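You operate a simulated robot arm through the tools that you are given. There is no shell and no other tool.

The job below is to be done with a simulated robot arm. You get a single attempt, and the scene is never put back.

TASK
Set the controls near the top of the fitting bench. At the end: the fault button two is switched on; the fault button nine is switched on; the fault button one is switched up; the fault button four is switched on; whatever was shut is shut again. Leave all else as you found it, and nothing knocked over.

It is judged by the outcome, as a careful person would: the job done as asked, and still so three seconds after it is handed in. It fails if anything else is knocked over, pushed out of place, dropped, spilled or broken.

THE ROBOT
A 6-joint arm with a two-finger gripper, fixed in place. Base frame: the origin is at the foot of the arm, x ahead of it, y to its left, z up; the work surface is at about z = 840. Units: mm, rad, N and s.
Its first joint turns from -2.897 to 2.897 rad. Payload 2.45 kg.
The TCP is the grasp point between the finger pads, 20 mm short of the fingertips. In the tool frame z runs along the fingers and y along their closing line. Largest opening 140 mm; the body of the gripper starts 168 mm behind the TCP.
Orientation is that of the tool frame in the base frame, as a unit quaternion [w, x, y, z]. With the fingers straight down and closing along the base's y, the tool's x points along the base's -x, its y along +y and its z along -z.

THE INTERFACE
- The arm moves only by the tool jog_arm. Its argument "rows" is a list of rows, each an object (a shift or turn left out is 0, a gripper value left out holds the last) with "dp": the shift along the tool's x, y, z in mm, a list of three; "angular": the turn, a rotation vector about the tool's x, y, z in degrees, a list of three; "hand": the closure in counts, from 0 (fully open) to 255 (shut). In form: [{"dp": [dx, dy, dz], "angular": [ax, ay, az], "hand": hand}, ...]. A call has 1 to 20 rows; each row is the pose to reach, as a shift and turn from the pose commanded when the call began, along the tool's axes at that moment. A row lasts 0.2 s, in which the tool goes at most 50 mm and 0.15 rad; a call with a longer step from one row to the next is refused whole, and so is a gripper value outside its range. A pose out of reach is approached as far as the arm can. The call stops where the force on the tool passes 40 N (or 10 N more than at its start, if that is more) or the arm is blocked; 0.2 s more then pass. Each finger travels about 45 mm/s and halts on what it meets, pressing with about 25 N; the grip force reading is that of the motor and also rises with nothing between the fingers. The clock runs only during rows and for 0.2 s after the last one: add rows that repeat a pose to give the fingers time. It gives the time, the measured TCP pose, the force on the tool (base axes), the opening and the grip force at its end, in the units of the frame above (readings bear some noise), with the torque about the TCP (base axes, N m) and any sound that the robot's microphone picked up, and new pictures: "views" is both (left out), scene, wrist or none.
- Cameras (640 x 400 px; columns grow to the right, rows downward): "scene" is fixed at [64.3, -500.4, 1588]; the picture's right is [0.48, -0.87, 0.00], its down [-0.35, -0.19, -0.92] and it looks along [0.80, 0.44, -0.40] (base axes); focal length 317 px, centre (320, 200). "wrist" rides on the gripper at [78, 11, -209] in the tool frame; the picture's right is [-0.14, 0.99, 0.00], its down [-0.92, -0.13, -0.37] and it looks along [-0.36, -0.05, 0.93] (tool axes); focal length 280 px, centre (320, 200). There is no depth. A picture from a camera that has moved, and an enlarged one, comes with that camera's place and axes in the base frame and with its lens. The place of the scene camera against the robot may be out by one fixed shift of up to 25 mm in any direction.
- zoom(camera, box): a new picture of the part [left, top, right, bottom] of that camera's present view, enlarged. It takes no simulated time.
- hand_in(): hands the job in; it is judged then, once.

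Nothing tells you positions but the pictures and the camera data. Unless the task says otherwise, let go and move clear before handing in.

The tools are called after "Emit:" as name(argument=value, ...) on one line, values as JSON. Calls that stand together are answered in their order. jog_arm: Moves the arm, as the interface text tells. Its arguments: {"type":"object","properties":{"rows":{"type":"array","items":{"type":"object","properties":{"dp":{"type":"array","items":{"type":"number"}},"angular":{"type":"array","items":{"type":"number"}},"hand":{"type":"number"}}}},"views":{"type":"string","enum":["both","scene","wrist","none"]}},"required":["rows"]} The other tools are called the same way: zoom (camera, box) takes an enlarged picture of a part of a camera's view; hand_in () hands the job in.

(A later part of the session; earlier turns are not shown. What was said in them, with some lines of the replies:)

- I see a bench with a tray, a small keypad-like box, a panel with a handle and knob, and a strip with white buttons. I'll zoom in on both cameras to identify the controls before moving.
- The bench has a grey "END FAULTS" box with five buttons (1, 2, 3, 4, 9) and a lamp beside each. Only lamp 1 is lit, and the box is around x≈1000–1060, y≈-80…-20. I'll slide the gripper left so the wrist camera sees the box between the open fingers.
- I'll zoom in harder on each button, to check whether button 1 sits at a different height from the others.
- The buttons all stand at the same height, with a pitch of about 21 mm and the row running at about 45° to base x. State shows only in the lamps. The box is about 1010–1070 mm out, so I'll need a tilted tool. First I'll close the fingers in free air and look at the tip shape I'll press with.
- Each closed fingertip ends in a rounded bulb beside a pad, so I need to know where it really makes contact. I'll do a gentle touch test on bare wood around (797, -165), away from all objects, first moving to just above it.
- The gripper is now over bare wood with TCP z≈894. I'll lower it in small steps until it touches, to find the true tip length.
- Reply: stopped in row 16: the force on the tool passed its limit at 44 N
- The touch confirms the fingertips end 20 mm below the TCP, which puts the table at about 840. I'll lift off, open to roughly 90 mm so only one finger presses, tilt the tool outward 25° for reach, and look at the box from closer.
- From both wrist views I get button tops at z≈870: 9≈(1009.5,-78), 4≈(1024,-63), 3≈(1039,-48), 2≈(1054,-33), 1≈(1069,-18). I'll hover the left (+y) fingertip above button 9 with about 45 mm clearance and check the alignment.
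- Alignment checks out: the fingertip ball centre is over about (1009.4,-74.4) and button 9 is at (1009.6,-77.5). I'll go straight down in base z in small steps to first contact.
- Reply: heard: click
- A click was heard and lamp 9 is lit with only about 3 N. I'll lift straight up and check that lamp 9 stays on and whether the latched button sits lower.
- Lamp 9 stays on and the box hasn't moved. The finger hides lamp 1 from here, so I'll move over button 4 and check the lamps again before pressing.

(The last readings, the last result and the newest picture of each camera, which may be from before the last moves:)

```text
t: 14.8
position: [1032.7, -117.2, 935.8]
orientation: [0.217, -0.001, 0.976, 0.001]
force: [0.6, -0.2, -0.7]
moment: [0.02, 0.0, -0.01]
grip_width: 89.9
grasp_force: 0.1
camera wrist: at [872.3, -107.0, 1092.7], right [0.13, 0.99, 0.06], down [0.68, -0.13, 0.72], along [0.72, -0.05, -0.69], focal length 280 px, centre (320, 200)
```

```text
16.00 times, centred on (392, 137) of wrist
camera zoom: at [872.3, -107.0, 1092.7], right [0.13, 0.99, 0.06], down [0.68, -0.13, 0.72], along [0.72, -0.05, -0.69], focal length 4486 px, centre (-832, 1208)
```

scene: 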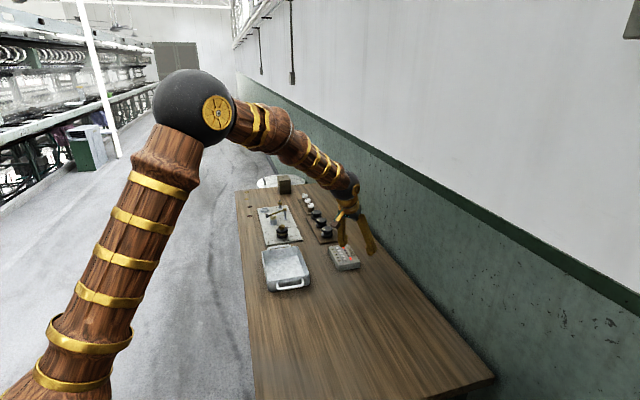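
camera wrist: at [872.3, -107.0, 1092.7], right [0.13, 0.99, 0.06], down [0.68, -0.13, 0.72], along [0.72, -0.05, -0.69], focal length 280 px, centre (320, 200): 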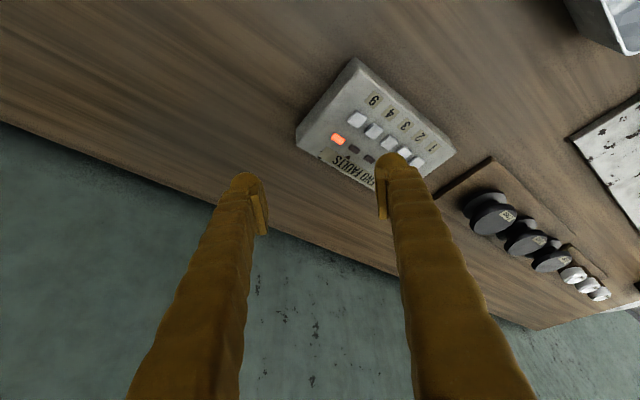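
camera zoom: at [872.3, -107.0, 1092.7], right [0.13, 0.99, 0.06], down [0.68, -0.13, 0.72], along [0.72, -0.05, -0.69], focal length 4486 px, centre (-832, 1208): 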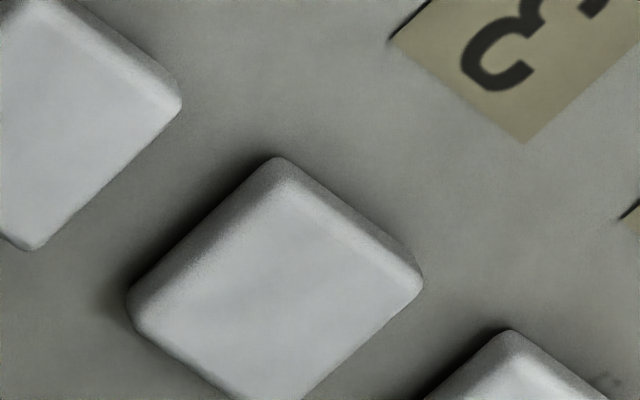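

Lamp 1 is still lit, so the buttons toggle independently and spring back to the same height. The fingertip is now over button 4, so I'll press straight down and lift off again.

Emit:
jog_arm(rows=[{"dp": [8.45, 0, 18.13]}, {"dp": [15.21, 0, 32.63]}, {"dp": [17.33, 0, 37.16]}, {"dp": [18.17, 0, 38.97]}, {"dp": [18.59, 0, 39.88]}, {"dp": [19.02, 0, 40.78]}, {"dp": [19.23, 0, 41.24]}, {"dp": [12.68, 0, 27.19]}, {"dp": [0, 0, 0]}, {"dp": [0, 0, 0]}])

Emit:
zoom(camera="wrist", box=[300, 60, 480, 200])

Emit:
zoom(camera="scene", box=[325, 235, 365, 270])

```text
t: 17.0
position: [1031.2, -119.7, 939.3]
orientation: [0.217, 0.0, 0.976, 0.0]
force: [-0.7, 0.1, 0.6]
moment: [0.0, -0.03, 0.0]
grip_width: 90.1
grasp_force: 0.0
heard: click
camera wrist: at [872.1, -107.8, 1095.7], right [0.13, 0.99, 0.06], down [0.68, -0.13, 0.72], along [0.72, -0.05, -0.69], focal length 280 px, centre (320, 200)
```

scene: 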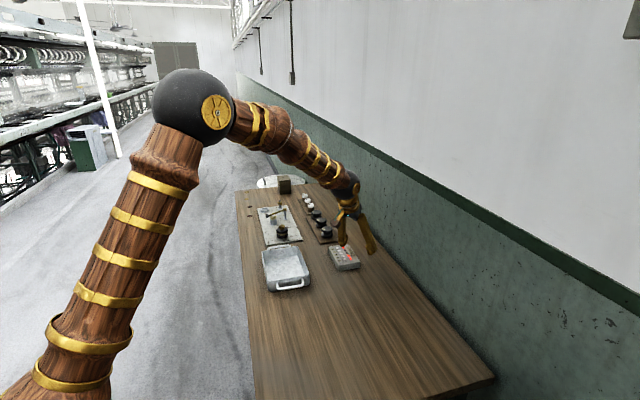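
wrist: 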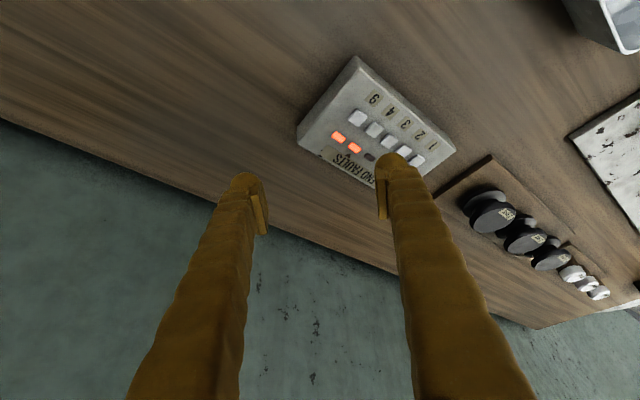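

```text
2.86 times, centred on (390, 130) of wrist
camera zoom: at [872.1, -107.8, 1095.7], right [0.13, 0.99, 0.06], down [0.68, -0.13, 0.72], along [0.72, -0.05, -0.69], focal length 801 px, centre (120, 400)
```

zoom: 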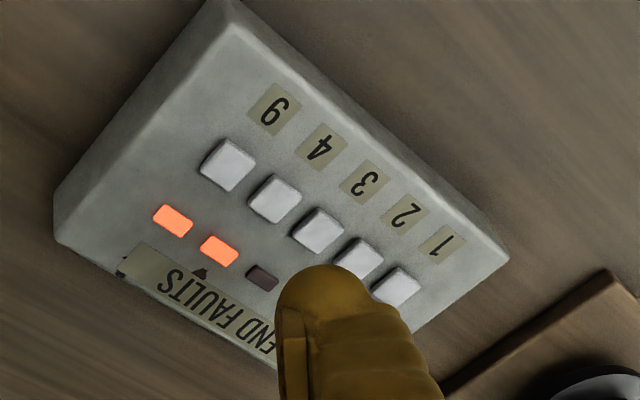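

```text
11.43 times, centred on (345, 252) of scene
camera zoom: at [64.3, -500.4, 1588.0], right [0.48, -0.87, 0.0], down [-0.35, -0.19, -0.92], along [0.8, 0.44, -0.4], focal length 3622 px, centre (34, -400)
```

zoom: 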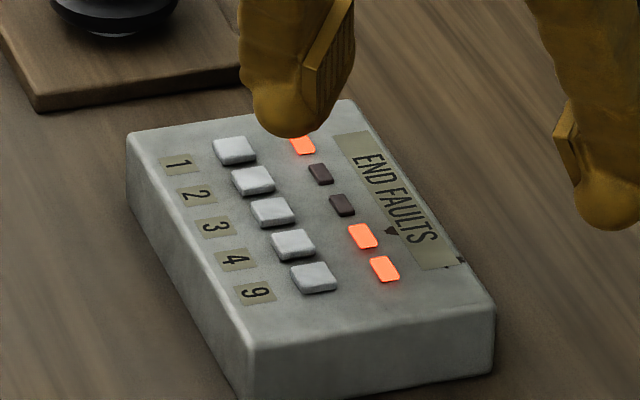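

Lamps 4 and 9 are lit, 1 is still lit, and 2 and 3 are off. Next I'll move over button 2, skipping 3, and check alignment.

Emit:
jog_arm(rows=[{"dp": [-13.4, 14.8, 6.3]}, {"dp": [-26.9, 29.6, 12.55]}, {"dp": [-26.9, 29.6, 12.55]}])

Emit:
zoom(camera="wrist", box=[280, 60, 460, 200])

Emit:
zoom(camera="scene", box=[325, 230, 365, 265])

```text
t: 17.8
position: [1060.8, -87.5, 939.5]
orientation: [0.217, 0.0, 0.976, 0.001]
force: [-0.6, 0.0, 0.5]
moment: [0.01, -0.01, 0.01]
grip_width: 90.2
grasp_force: 0.0
camera wrist: at [901.0, -76.7, 1095.6], right [0.13, 0.99, 0.06], down [0.68, -0.13, 0.72], along [0.72, -0.05, -0.69], focal length 280 px, centre (320, 200)
```

scene: 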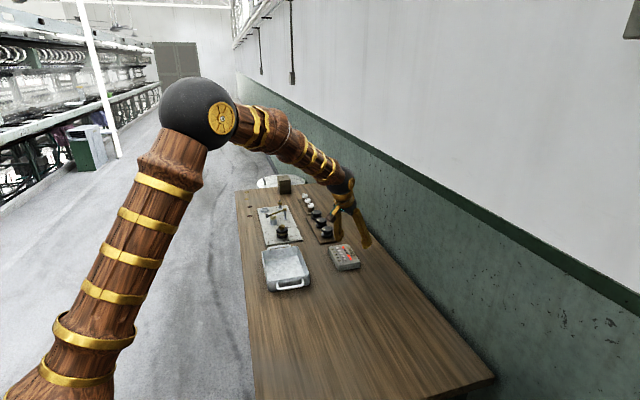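
wrist: 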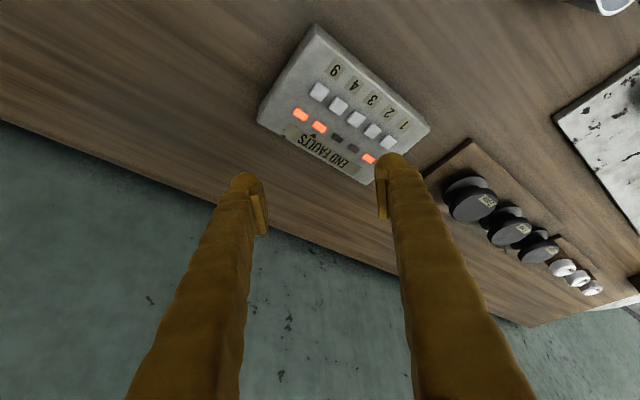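

```text
2.86 times, centred on (370, 130) of wrist
camera zoom: at [901.0, -76.7, 1095.6], right [0.13, 0.99, 0.06], down [0.68, -0.13, 0.72], along [0.72, -0.05, -0.69], focal length 801 px, centre (177, 400)
```

zoom: 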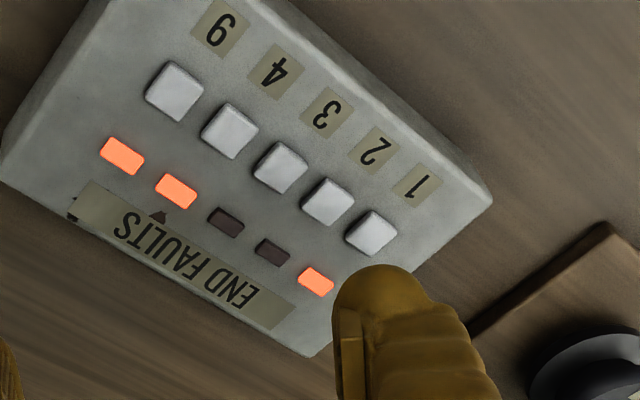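

```text
11.43 times, centred on (345, 248) of scene
camera zoom: at [64.3, -500.4, 1588.0], right [0.48, -0.87, 0.0], down [-0.35, -0.19, -0.92], along [0.8, 0.44, -0.4], focal length 3622 px, centre (34, -343)
```

zoom: 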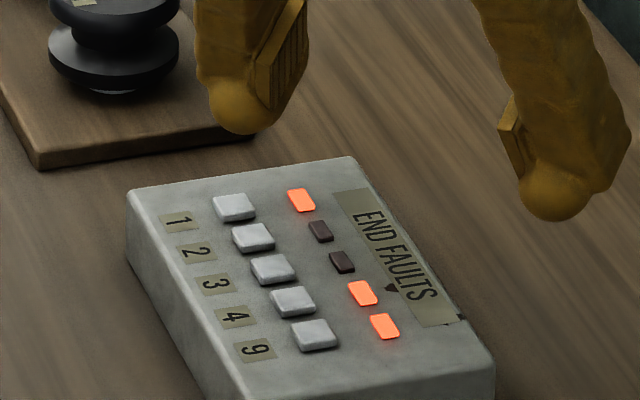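

Button 2 measures at (1053.6,-32.9), and the tip is over (1054, about -30), so it's aligned. Pressing and lifting.

Emit:
jog_arm(rows=[{"dp": [8.45, 0, 18.13]}, {"dp": [15.21, 0, 32.63]}, {"dp": [17.33, 0, 37.16]}, {"dp": [18.17, 0, 38.97]}, {"dp": [18.59, 0, 39.88]}, {"dp": [19.02, 0, 40.78]}, {"dp": [19.23, 0, 41.24]}, {"dp": [12.68, 0, 27.19]}, {"dp": [0, 0, 0]}, {"dp": [0, 0, 0]}])

Emit:
zoom(camera="wrist", box=[280, 60, 460, 200])

Emit:
zoom(camera="scene", box=[325, 230, 365, 265])

```text
t: 20.0
position: [1062.1, -89.6, 937.4]
orientation: [0.216, 0.0, 0.976, 0.0]
force: [-0.3, -0.6, -0.4]
moment: [0.0, 0.01, -0.01]
grip_width: 90.2
grasp_force: 0.2
heard: click
camera wrist: at [901.7, -78.6, 1094.1], right [0.13, 0.99, 0.06], down [0.68, -0.13, 0.72], along [0.72, -0.05, -0.69], focal length 280 px, centre (320, 200)
```

scene: 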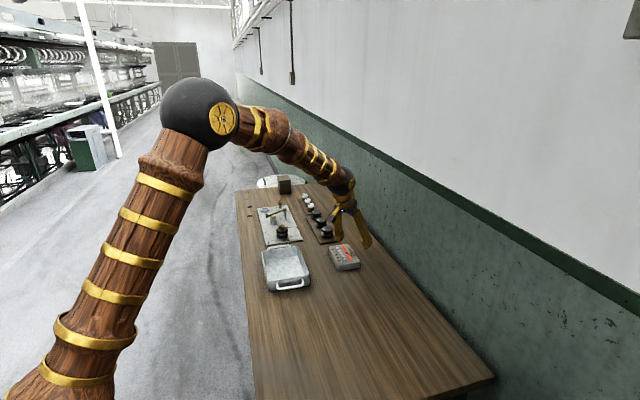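
wrist: 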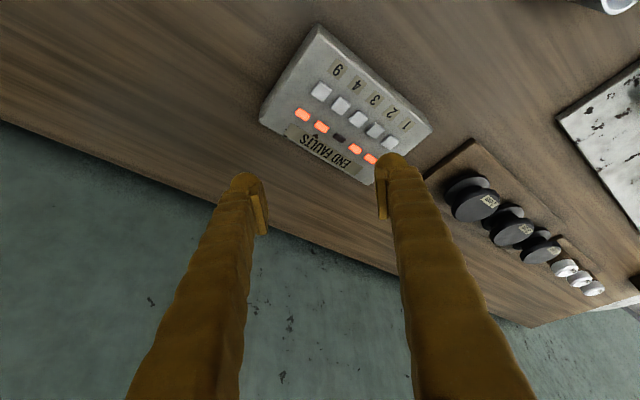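

```text
2.86 times, centred on (370, 130) of wrist
camera zoom: at [901.7, -78.6, 1094.1], right [0.13, 0.99, 0.06], down [0.68, -0.13, 0.72], along [0.72, -0.05, -0.69], focal length 801 px, centre (177, 400)
```

zoom: 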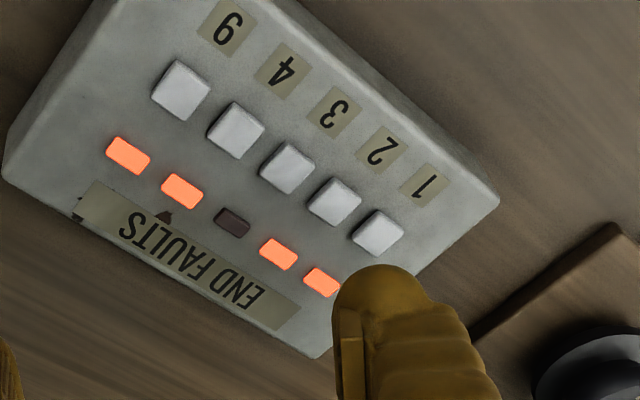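

```text
11.43 times, centred on (345, 248) of scene
camera zoom: at [64.3, -500.4, 1588.0], right [0.48, -0.87, 0.0], down [-0.35, -0.19, -0.92], along [0.8, 0.44, -0.4], focal length 3622 px, centre (34, -343)
```

zoom: 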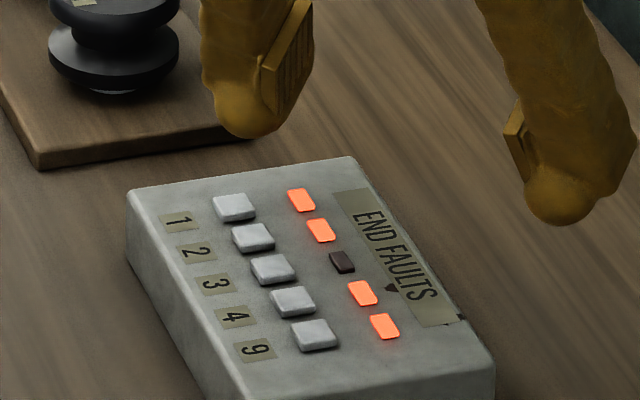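

Lamps 1, 2, 4 and 9 are now lit and 3 is off. Before dealing with button 1 I want a precise comparison of lit and unlit caps, to see whether "up" has a physical meaning here.

Emit:
zoom(camera="wrist", box=[334, 96, 374, 121])

Emit:
zoom(camera="wrist", box=[362, 114, 402, 139])

Emit:
zoom(camera="wrist", box=[345, 108, 385, 133])

Emit:
zoom(camera="scene", box=[336, 246, 352, 258])

```text
16.00 times, centred on (354, 108) of wrist
camera zoom: at [901.7, -78.6, 1094.1], right [0.13, 0.99, 0.06], down [0.68, -0.13, 0.72], along [0.72, -0.05, -0.69], focal length 4486 px, centre (-224, 1664)
```

zoom: 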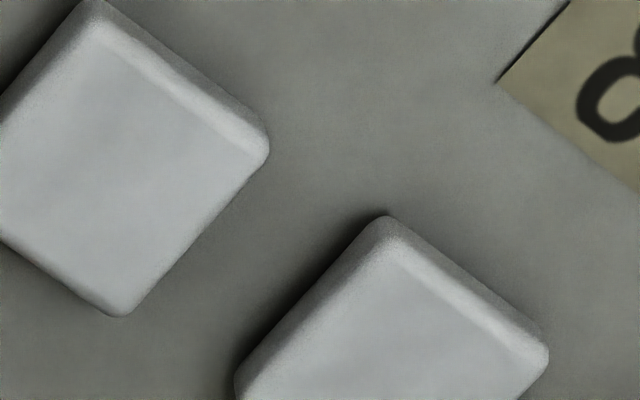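

```text
16.00 times, centred on (382, 126) of wrist
camera zoom: at [901.7, -78.6, 1094.1], right [0.13, 0.99, 0.06], down [0.68, -0.13, 0.72], along [0.72, -0.05, -0.69], focal length 4486 px, centre (-672, 1376)
```

zoom: 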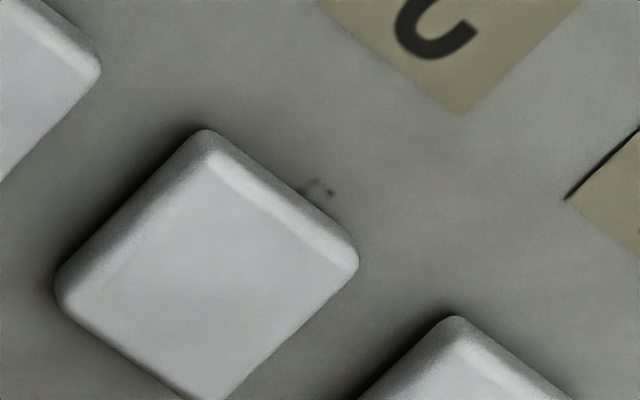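

```text
16.00 times, centred on (365, 120) of wrist
camera zoom: at [901.7, -78.6, 1094.1], right [0.13, 0.99, 0.06], down [0.68, -0.13, 0.72], along [0.72, -0.05, -0.69], focal length 4486 px, centre (-400, 1472)
```

zoom: 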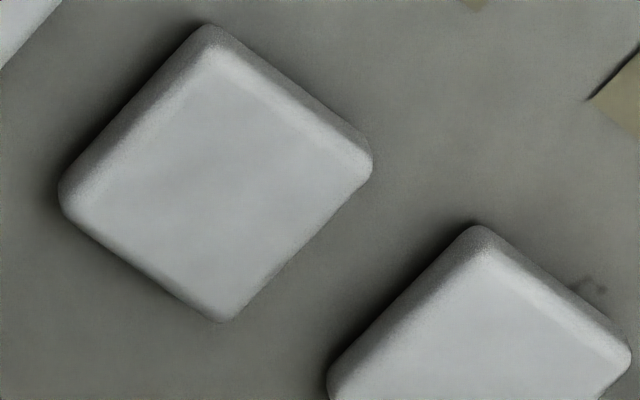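

```text
16.00 times, centred on (344, 252) of scene
camera zoom: at [64.3, -500.4, 1588.0], right [0.48, -0.87, 0.0], down [-0.35, -0.19, -0.92], along [0.8, 0.44, -0.4], focal length 5070 px, centre (-64, -632)
```

zoom: 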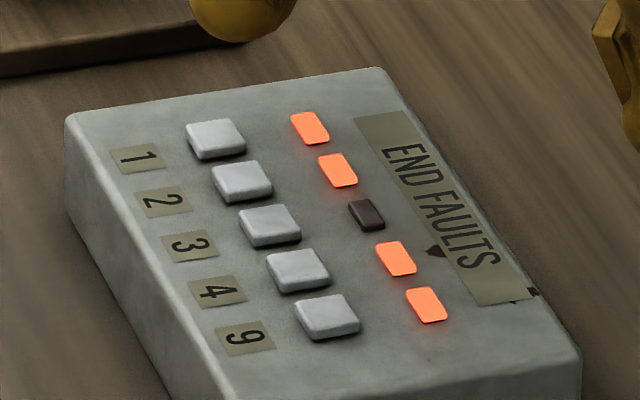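

The lit and unlit caps sit at the same height, so the lamp is the only indication of state. For a push button, "up" means released, i.e. off. Button 1 is worded differently from the three to be "on", and it was the only one already lit, so I read it as lamp out. I'll move over button 1 and check alignment.

Emit:
jog_arm(rows=[{"dp": [-13.5, 14.8, 6.3]}, {"dp": [-13.5, 14.8, 6.3]}])

Emit:
zoom(camera="wrist", box=[270, 50, 450, 190])

Emit:
zoom(camera="scene", box=[325, 220, 365, 255])

```text
t: 20.6
position: [1077.2, -73.0, 937.1]
orientation: [0.216, 0.001, 0.976, 0.0]
force: [0.6, 0.6, -0.2]
moment: [0.01, 0.01, 0.01]
grip_width: 89.9
grasp_force: 0.1
camera wrist: at [917.9, -62.8, 1094.1], right [0.12, 0.99, 0.06], down [0.68, -0.13, 0.72], along [0.72, -0.05, -0.69], focal length 280 px, centre (320, 200)
```

scene: 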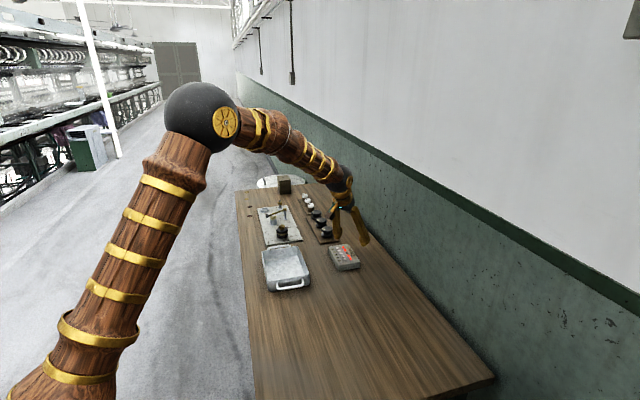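
wrist: 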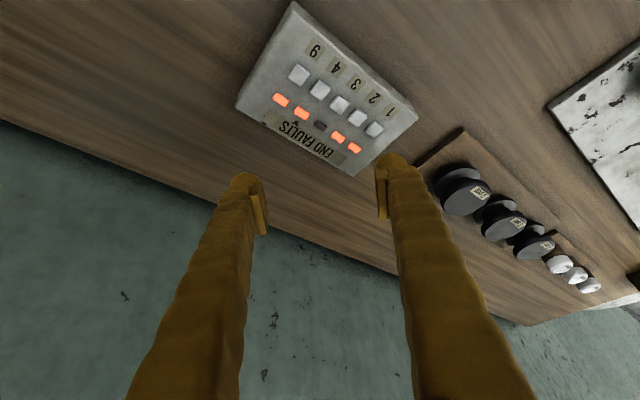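

```text
2.86 times, centred on (360, 120) of wrist
camera zoom: at [917.9, -62.8, 1094.1], right [0.12, 0.99, 0.06], down [0.68, -0.13, 0.72], along [0.72, -0.05, -0.69], focal length 801 px, centre (206, 429)
```

zoom: 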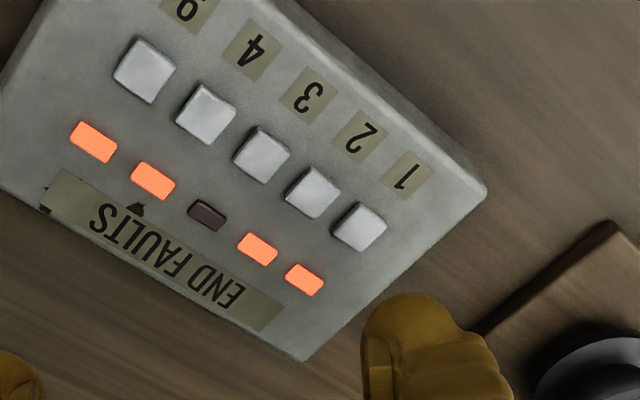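

```text
11.43 times, centred on (345, 238) of scene
camera zoom: at [64.3, -500.4, 1588.0], right [0.48, -0.87, 0.0], down [-0.35, -0.19, -0.92], along [0.8, 0.44, -0.4], focal length 3622 px, centre (34, -229)
```

zoom: 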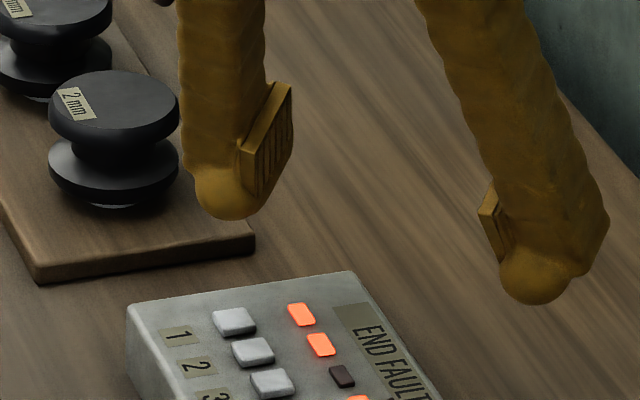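

Button 1 measures at (1068.2,-18.3), under the tip. Pressing it once and lifting.

Emit:
jog_arm(rows=[{"dp": [8.45, 0, 18.13]}, {"dp": [15.21, 0, 32.63]}, {"dp": [17.33, 0, 37.16]}, {"dp": [18.17, 0, 38.97]}, {"dp": [18.59, 0, 39.88]}, {"dp": [19.02, 0, 40.78]}, {"dp": [19.23, 0, 41.24]}, {"dp": [12.68, 0, 27.19]}, {"dp": [0, 0, 0]}, {"dp": [0, 0, 0]}])

Emit:
zoom(camera="wrist", box=[270, 50, 450, 190])

Emit:
zoom(camera="scene", box=[325, 235, 365, 270])

```text
t: 22.8
position: [1077.7, -72.5, 937.7]
orientation: [0.216, 0.0, 0.976, 0.0]
force: [0.9, -0.4, -0.9]
moment: [0.01, -0.01, 0.01]
grip_width: 90.0
grasp_force: 0.1
heard: click
camera wrist: at [918.2, -62.2, 1093.7], right [0.13, 0.99, 0.06], down [0.68, -0.13, 0.72], along [0.72, -0.05, -0.69], focal length 280 px, centre (320, 200)
```

scene: 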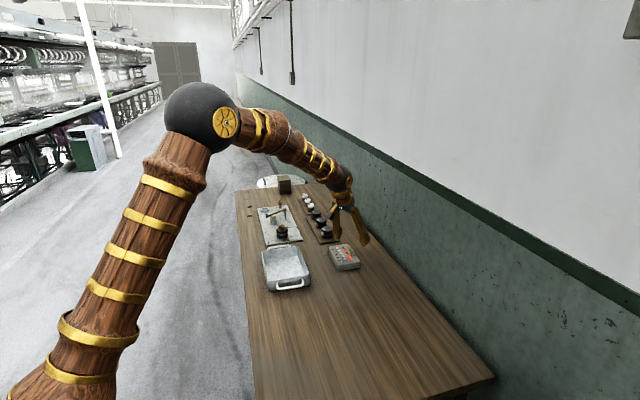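
wrist: 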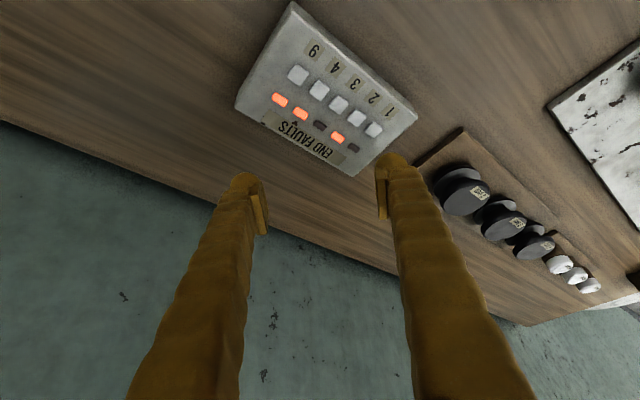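

```text
2.86 times, centred on (360, 120) of wrist
camera zoom: at [918.2, -62.2, 1093.7], right [0.13, 0.99, 0.06], down [0.68, -0.13, 0.72], along [0.72, -0.05, -0.69], focal length 801 px, centre (206, 429)
```

zoom: 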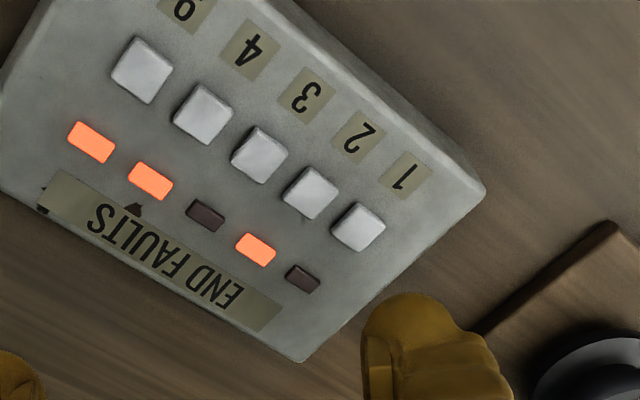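

```text
11.43 times, centred on (345, 252) of scene
camera zoom: at [64.3, -500.4, 1588.0], right [0.48, -0.87, 0.0], down [-0.35, -0.19, -0.92], along [0.8, 0.44, -0.4], focal length 3622 px, centre (34, -400)
```

zoom: 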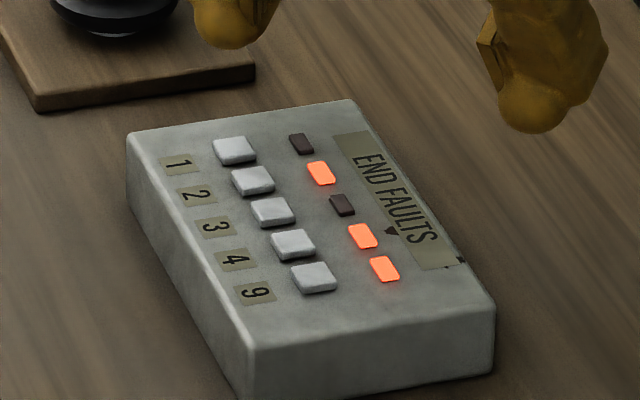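

Lamps now read 1 off, 2 on, 3 off, 4 on and 9 on, and the box hasn't moved. I'll retract up and back, clear of the bench, and do a final check of everything.

Emit:
jog_arm(rows=[{"dp": [-19, 0, -40.8]}, {"dp": [-38, 0, -81.6]}, {"dp": [-54.9, 0, -117.8]}, {"dp": [-15, 0, -138]}, {"dp": [28, 0, -158]}, {"dp": [70, 0, -178]}, {"dp": [81, 0, -181.2]}, {"dp": [81, 0, -181.2]}, {"dp": [81, 0, -181.2]}, {"dp": [81, 0, -181.2]}])

Emit:
zoom(camera="scene", box=[325, 235, 365, 270])

Emit:
zoom(camera="scene", box=[230, 160, 390, 300])

```text
t: 25.0
position: [927.3, -74.7, 1067.3]
orientation: [0.216, 0.0, 0.976, -0.001]
force: [0.0, 0.8, -0.7]
moment: [-0.01, 0.0, -0.02]
grip_width: 90.1
grasp_force: 0.1
camera wrist: at [767.1, -63.3, 1224.8], right [0.12, 0.99, 0.06], down [0.68, -0.13, 0.72], along [0.72, -0.05, -0.69], focal length 280 px, centre (320, 200)
```

scene: 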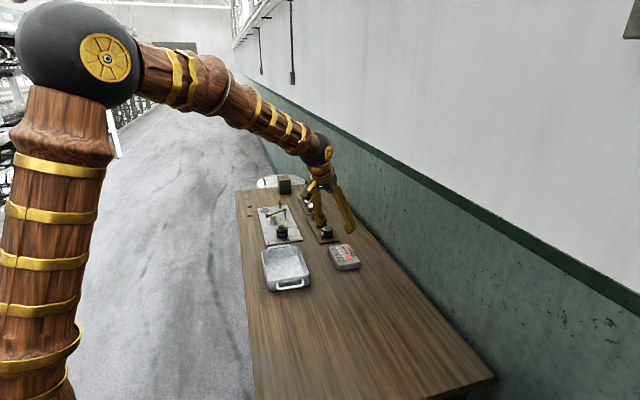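
wrist: 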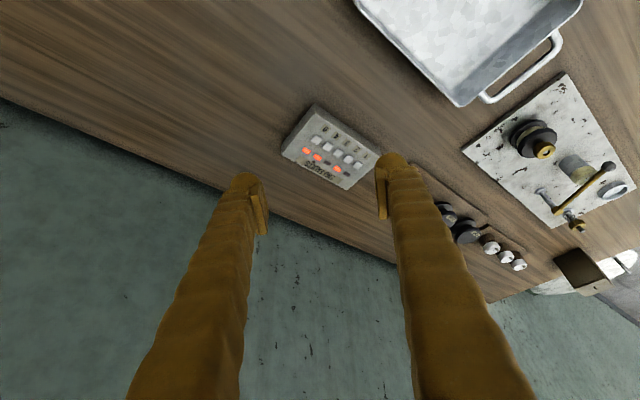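

```text
11.43 times, centred on (345, 252) of scene
camera zoom: at [64.3, -500.4, 1588.0], right [0.48, -0.87, 0.0], down [-0.35, -0.19, -0.92], along [0.8, 0.44, -0.4], focal length 3622 px, centre (34, -400)
```

zoom: 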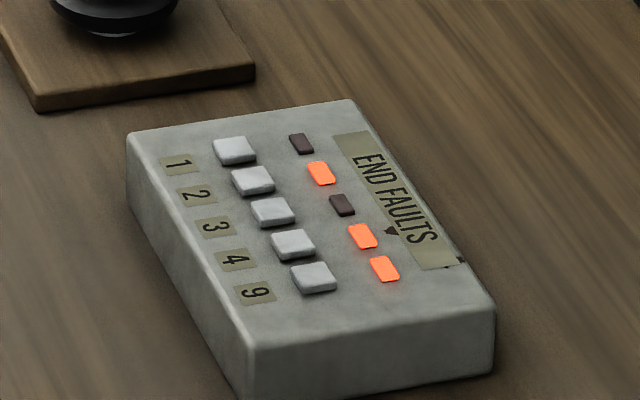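

```text
2.86 times, centred on (310, 230) of scene
camera zoom: at [64.3, -500.4, 1588.0], right [0.48, -0.87, 0.0], down [-0.35, -0.19, -0.92], along [0.8, 0.44, -0.4], focal length 905 px, centre (349, 114)
```

zoom: 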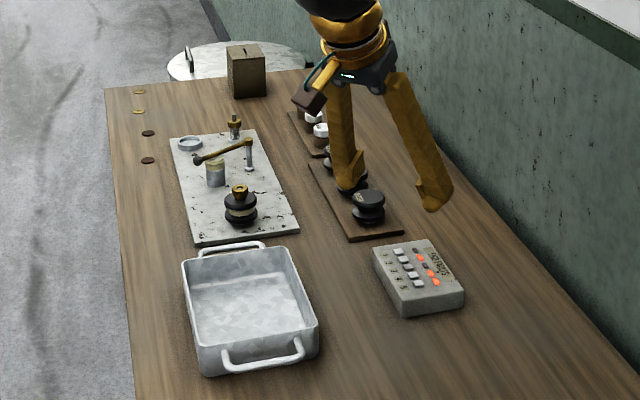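

Everything else is where it started and the arm is clear. Lamps 2, 4 and 9 are on, 1 is released (off) and 3 is untouched (off), so I'm handing in.

Emit:
hand_in()

```text
The job is handed in.
```

I set the fault buttons and handed the job in, but what "switched up" means for button one was a judgement call. The instruction could also be read as "on".

| Fault button | At the start | At hand-in |
|---|---|---|
| One | on | off (pressed once) |
| Two | off | on |
| Three | off | off (not touched) |
| Four | off | on |
| Nine | off | on |

- **Button one:** I took "up" to mean released, so lamp out. It was worded differently from the three to be "on", and it was the only one lit at the start. The caps sit at the same height lit or unlit, so nothing on the box confirmed that reading. If "up" meant on, button one is in the wrong state.
- **Everything else:** The box did not move, nothing was knocked over, and I found nothing shut that needed closing. I also touched the bare tabletop once with the closed fingers, to measure their length. The arm was clear of the bench at hand-in.
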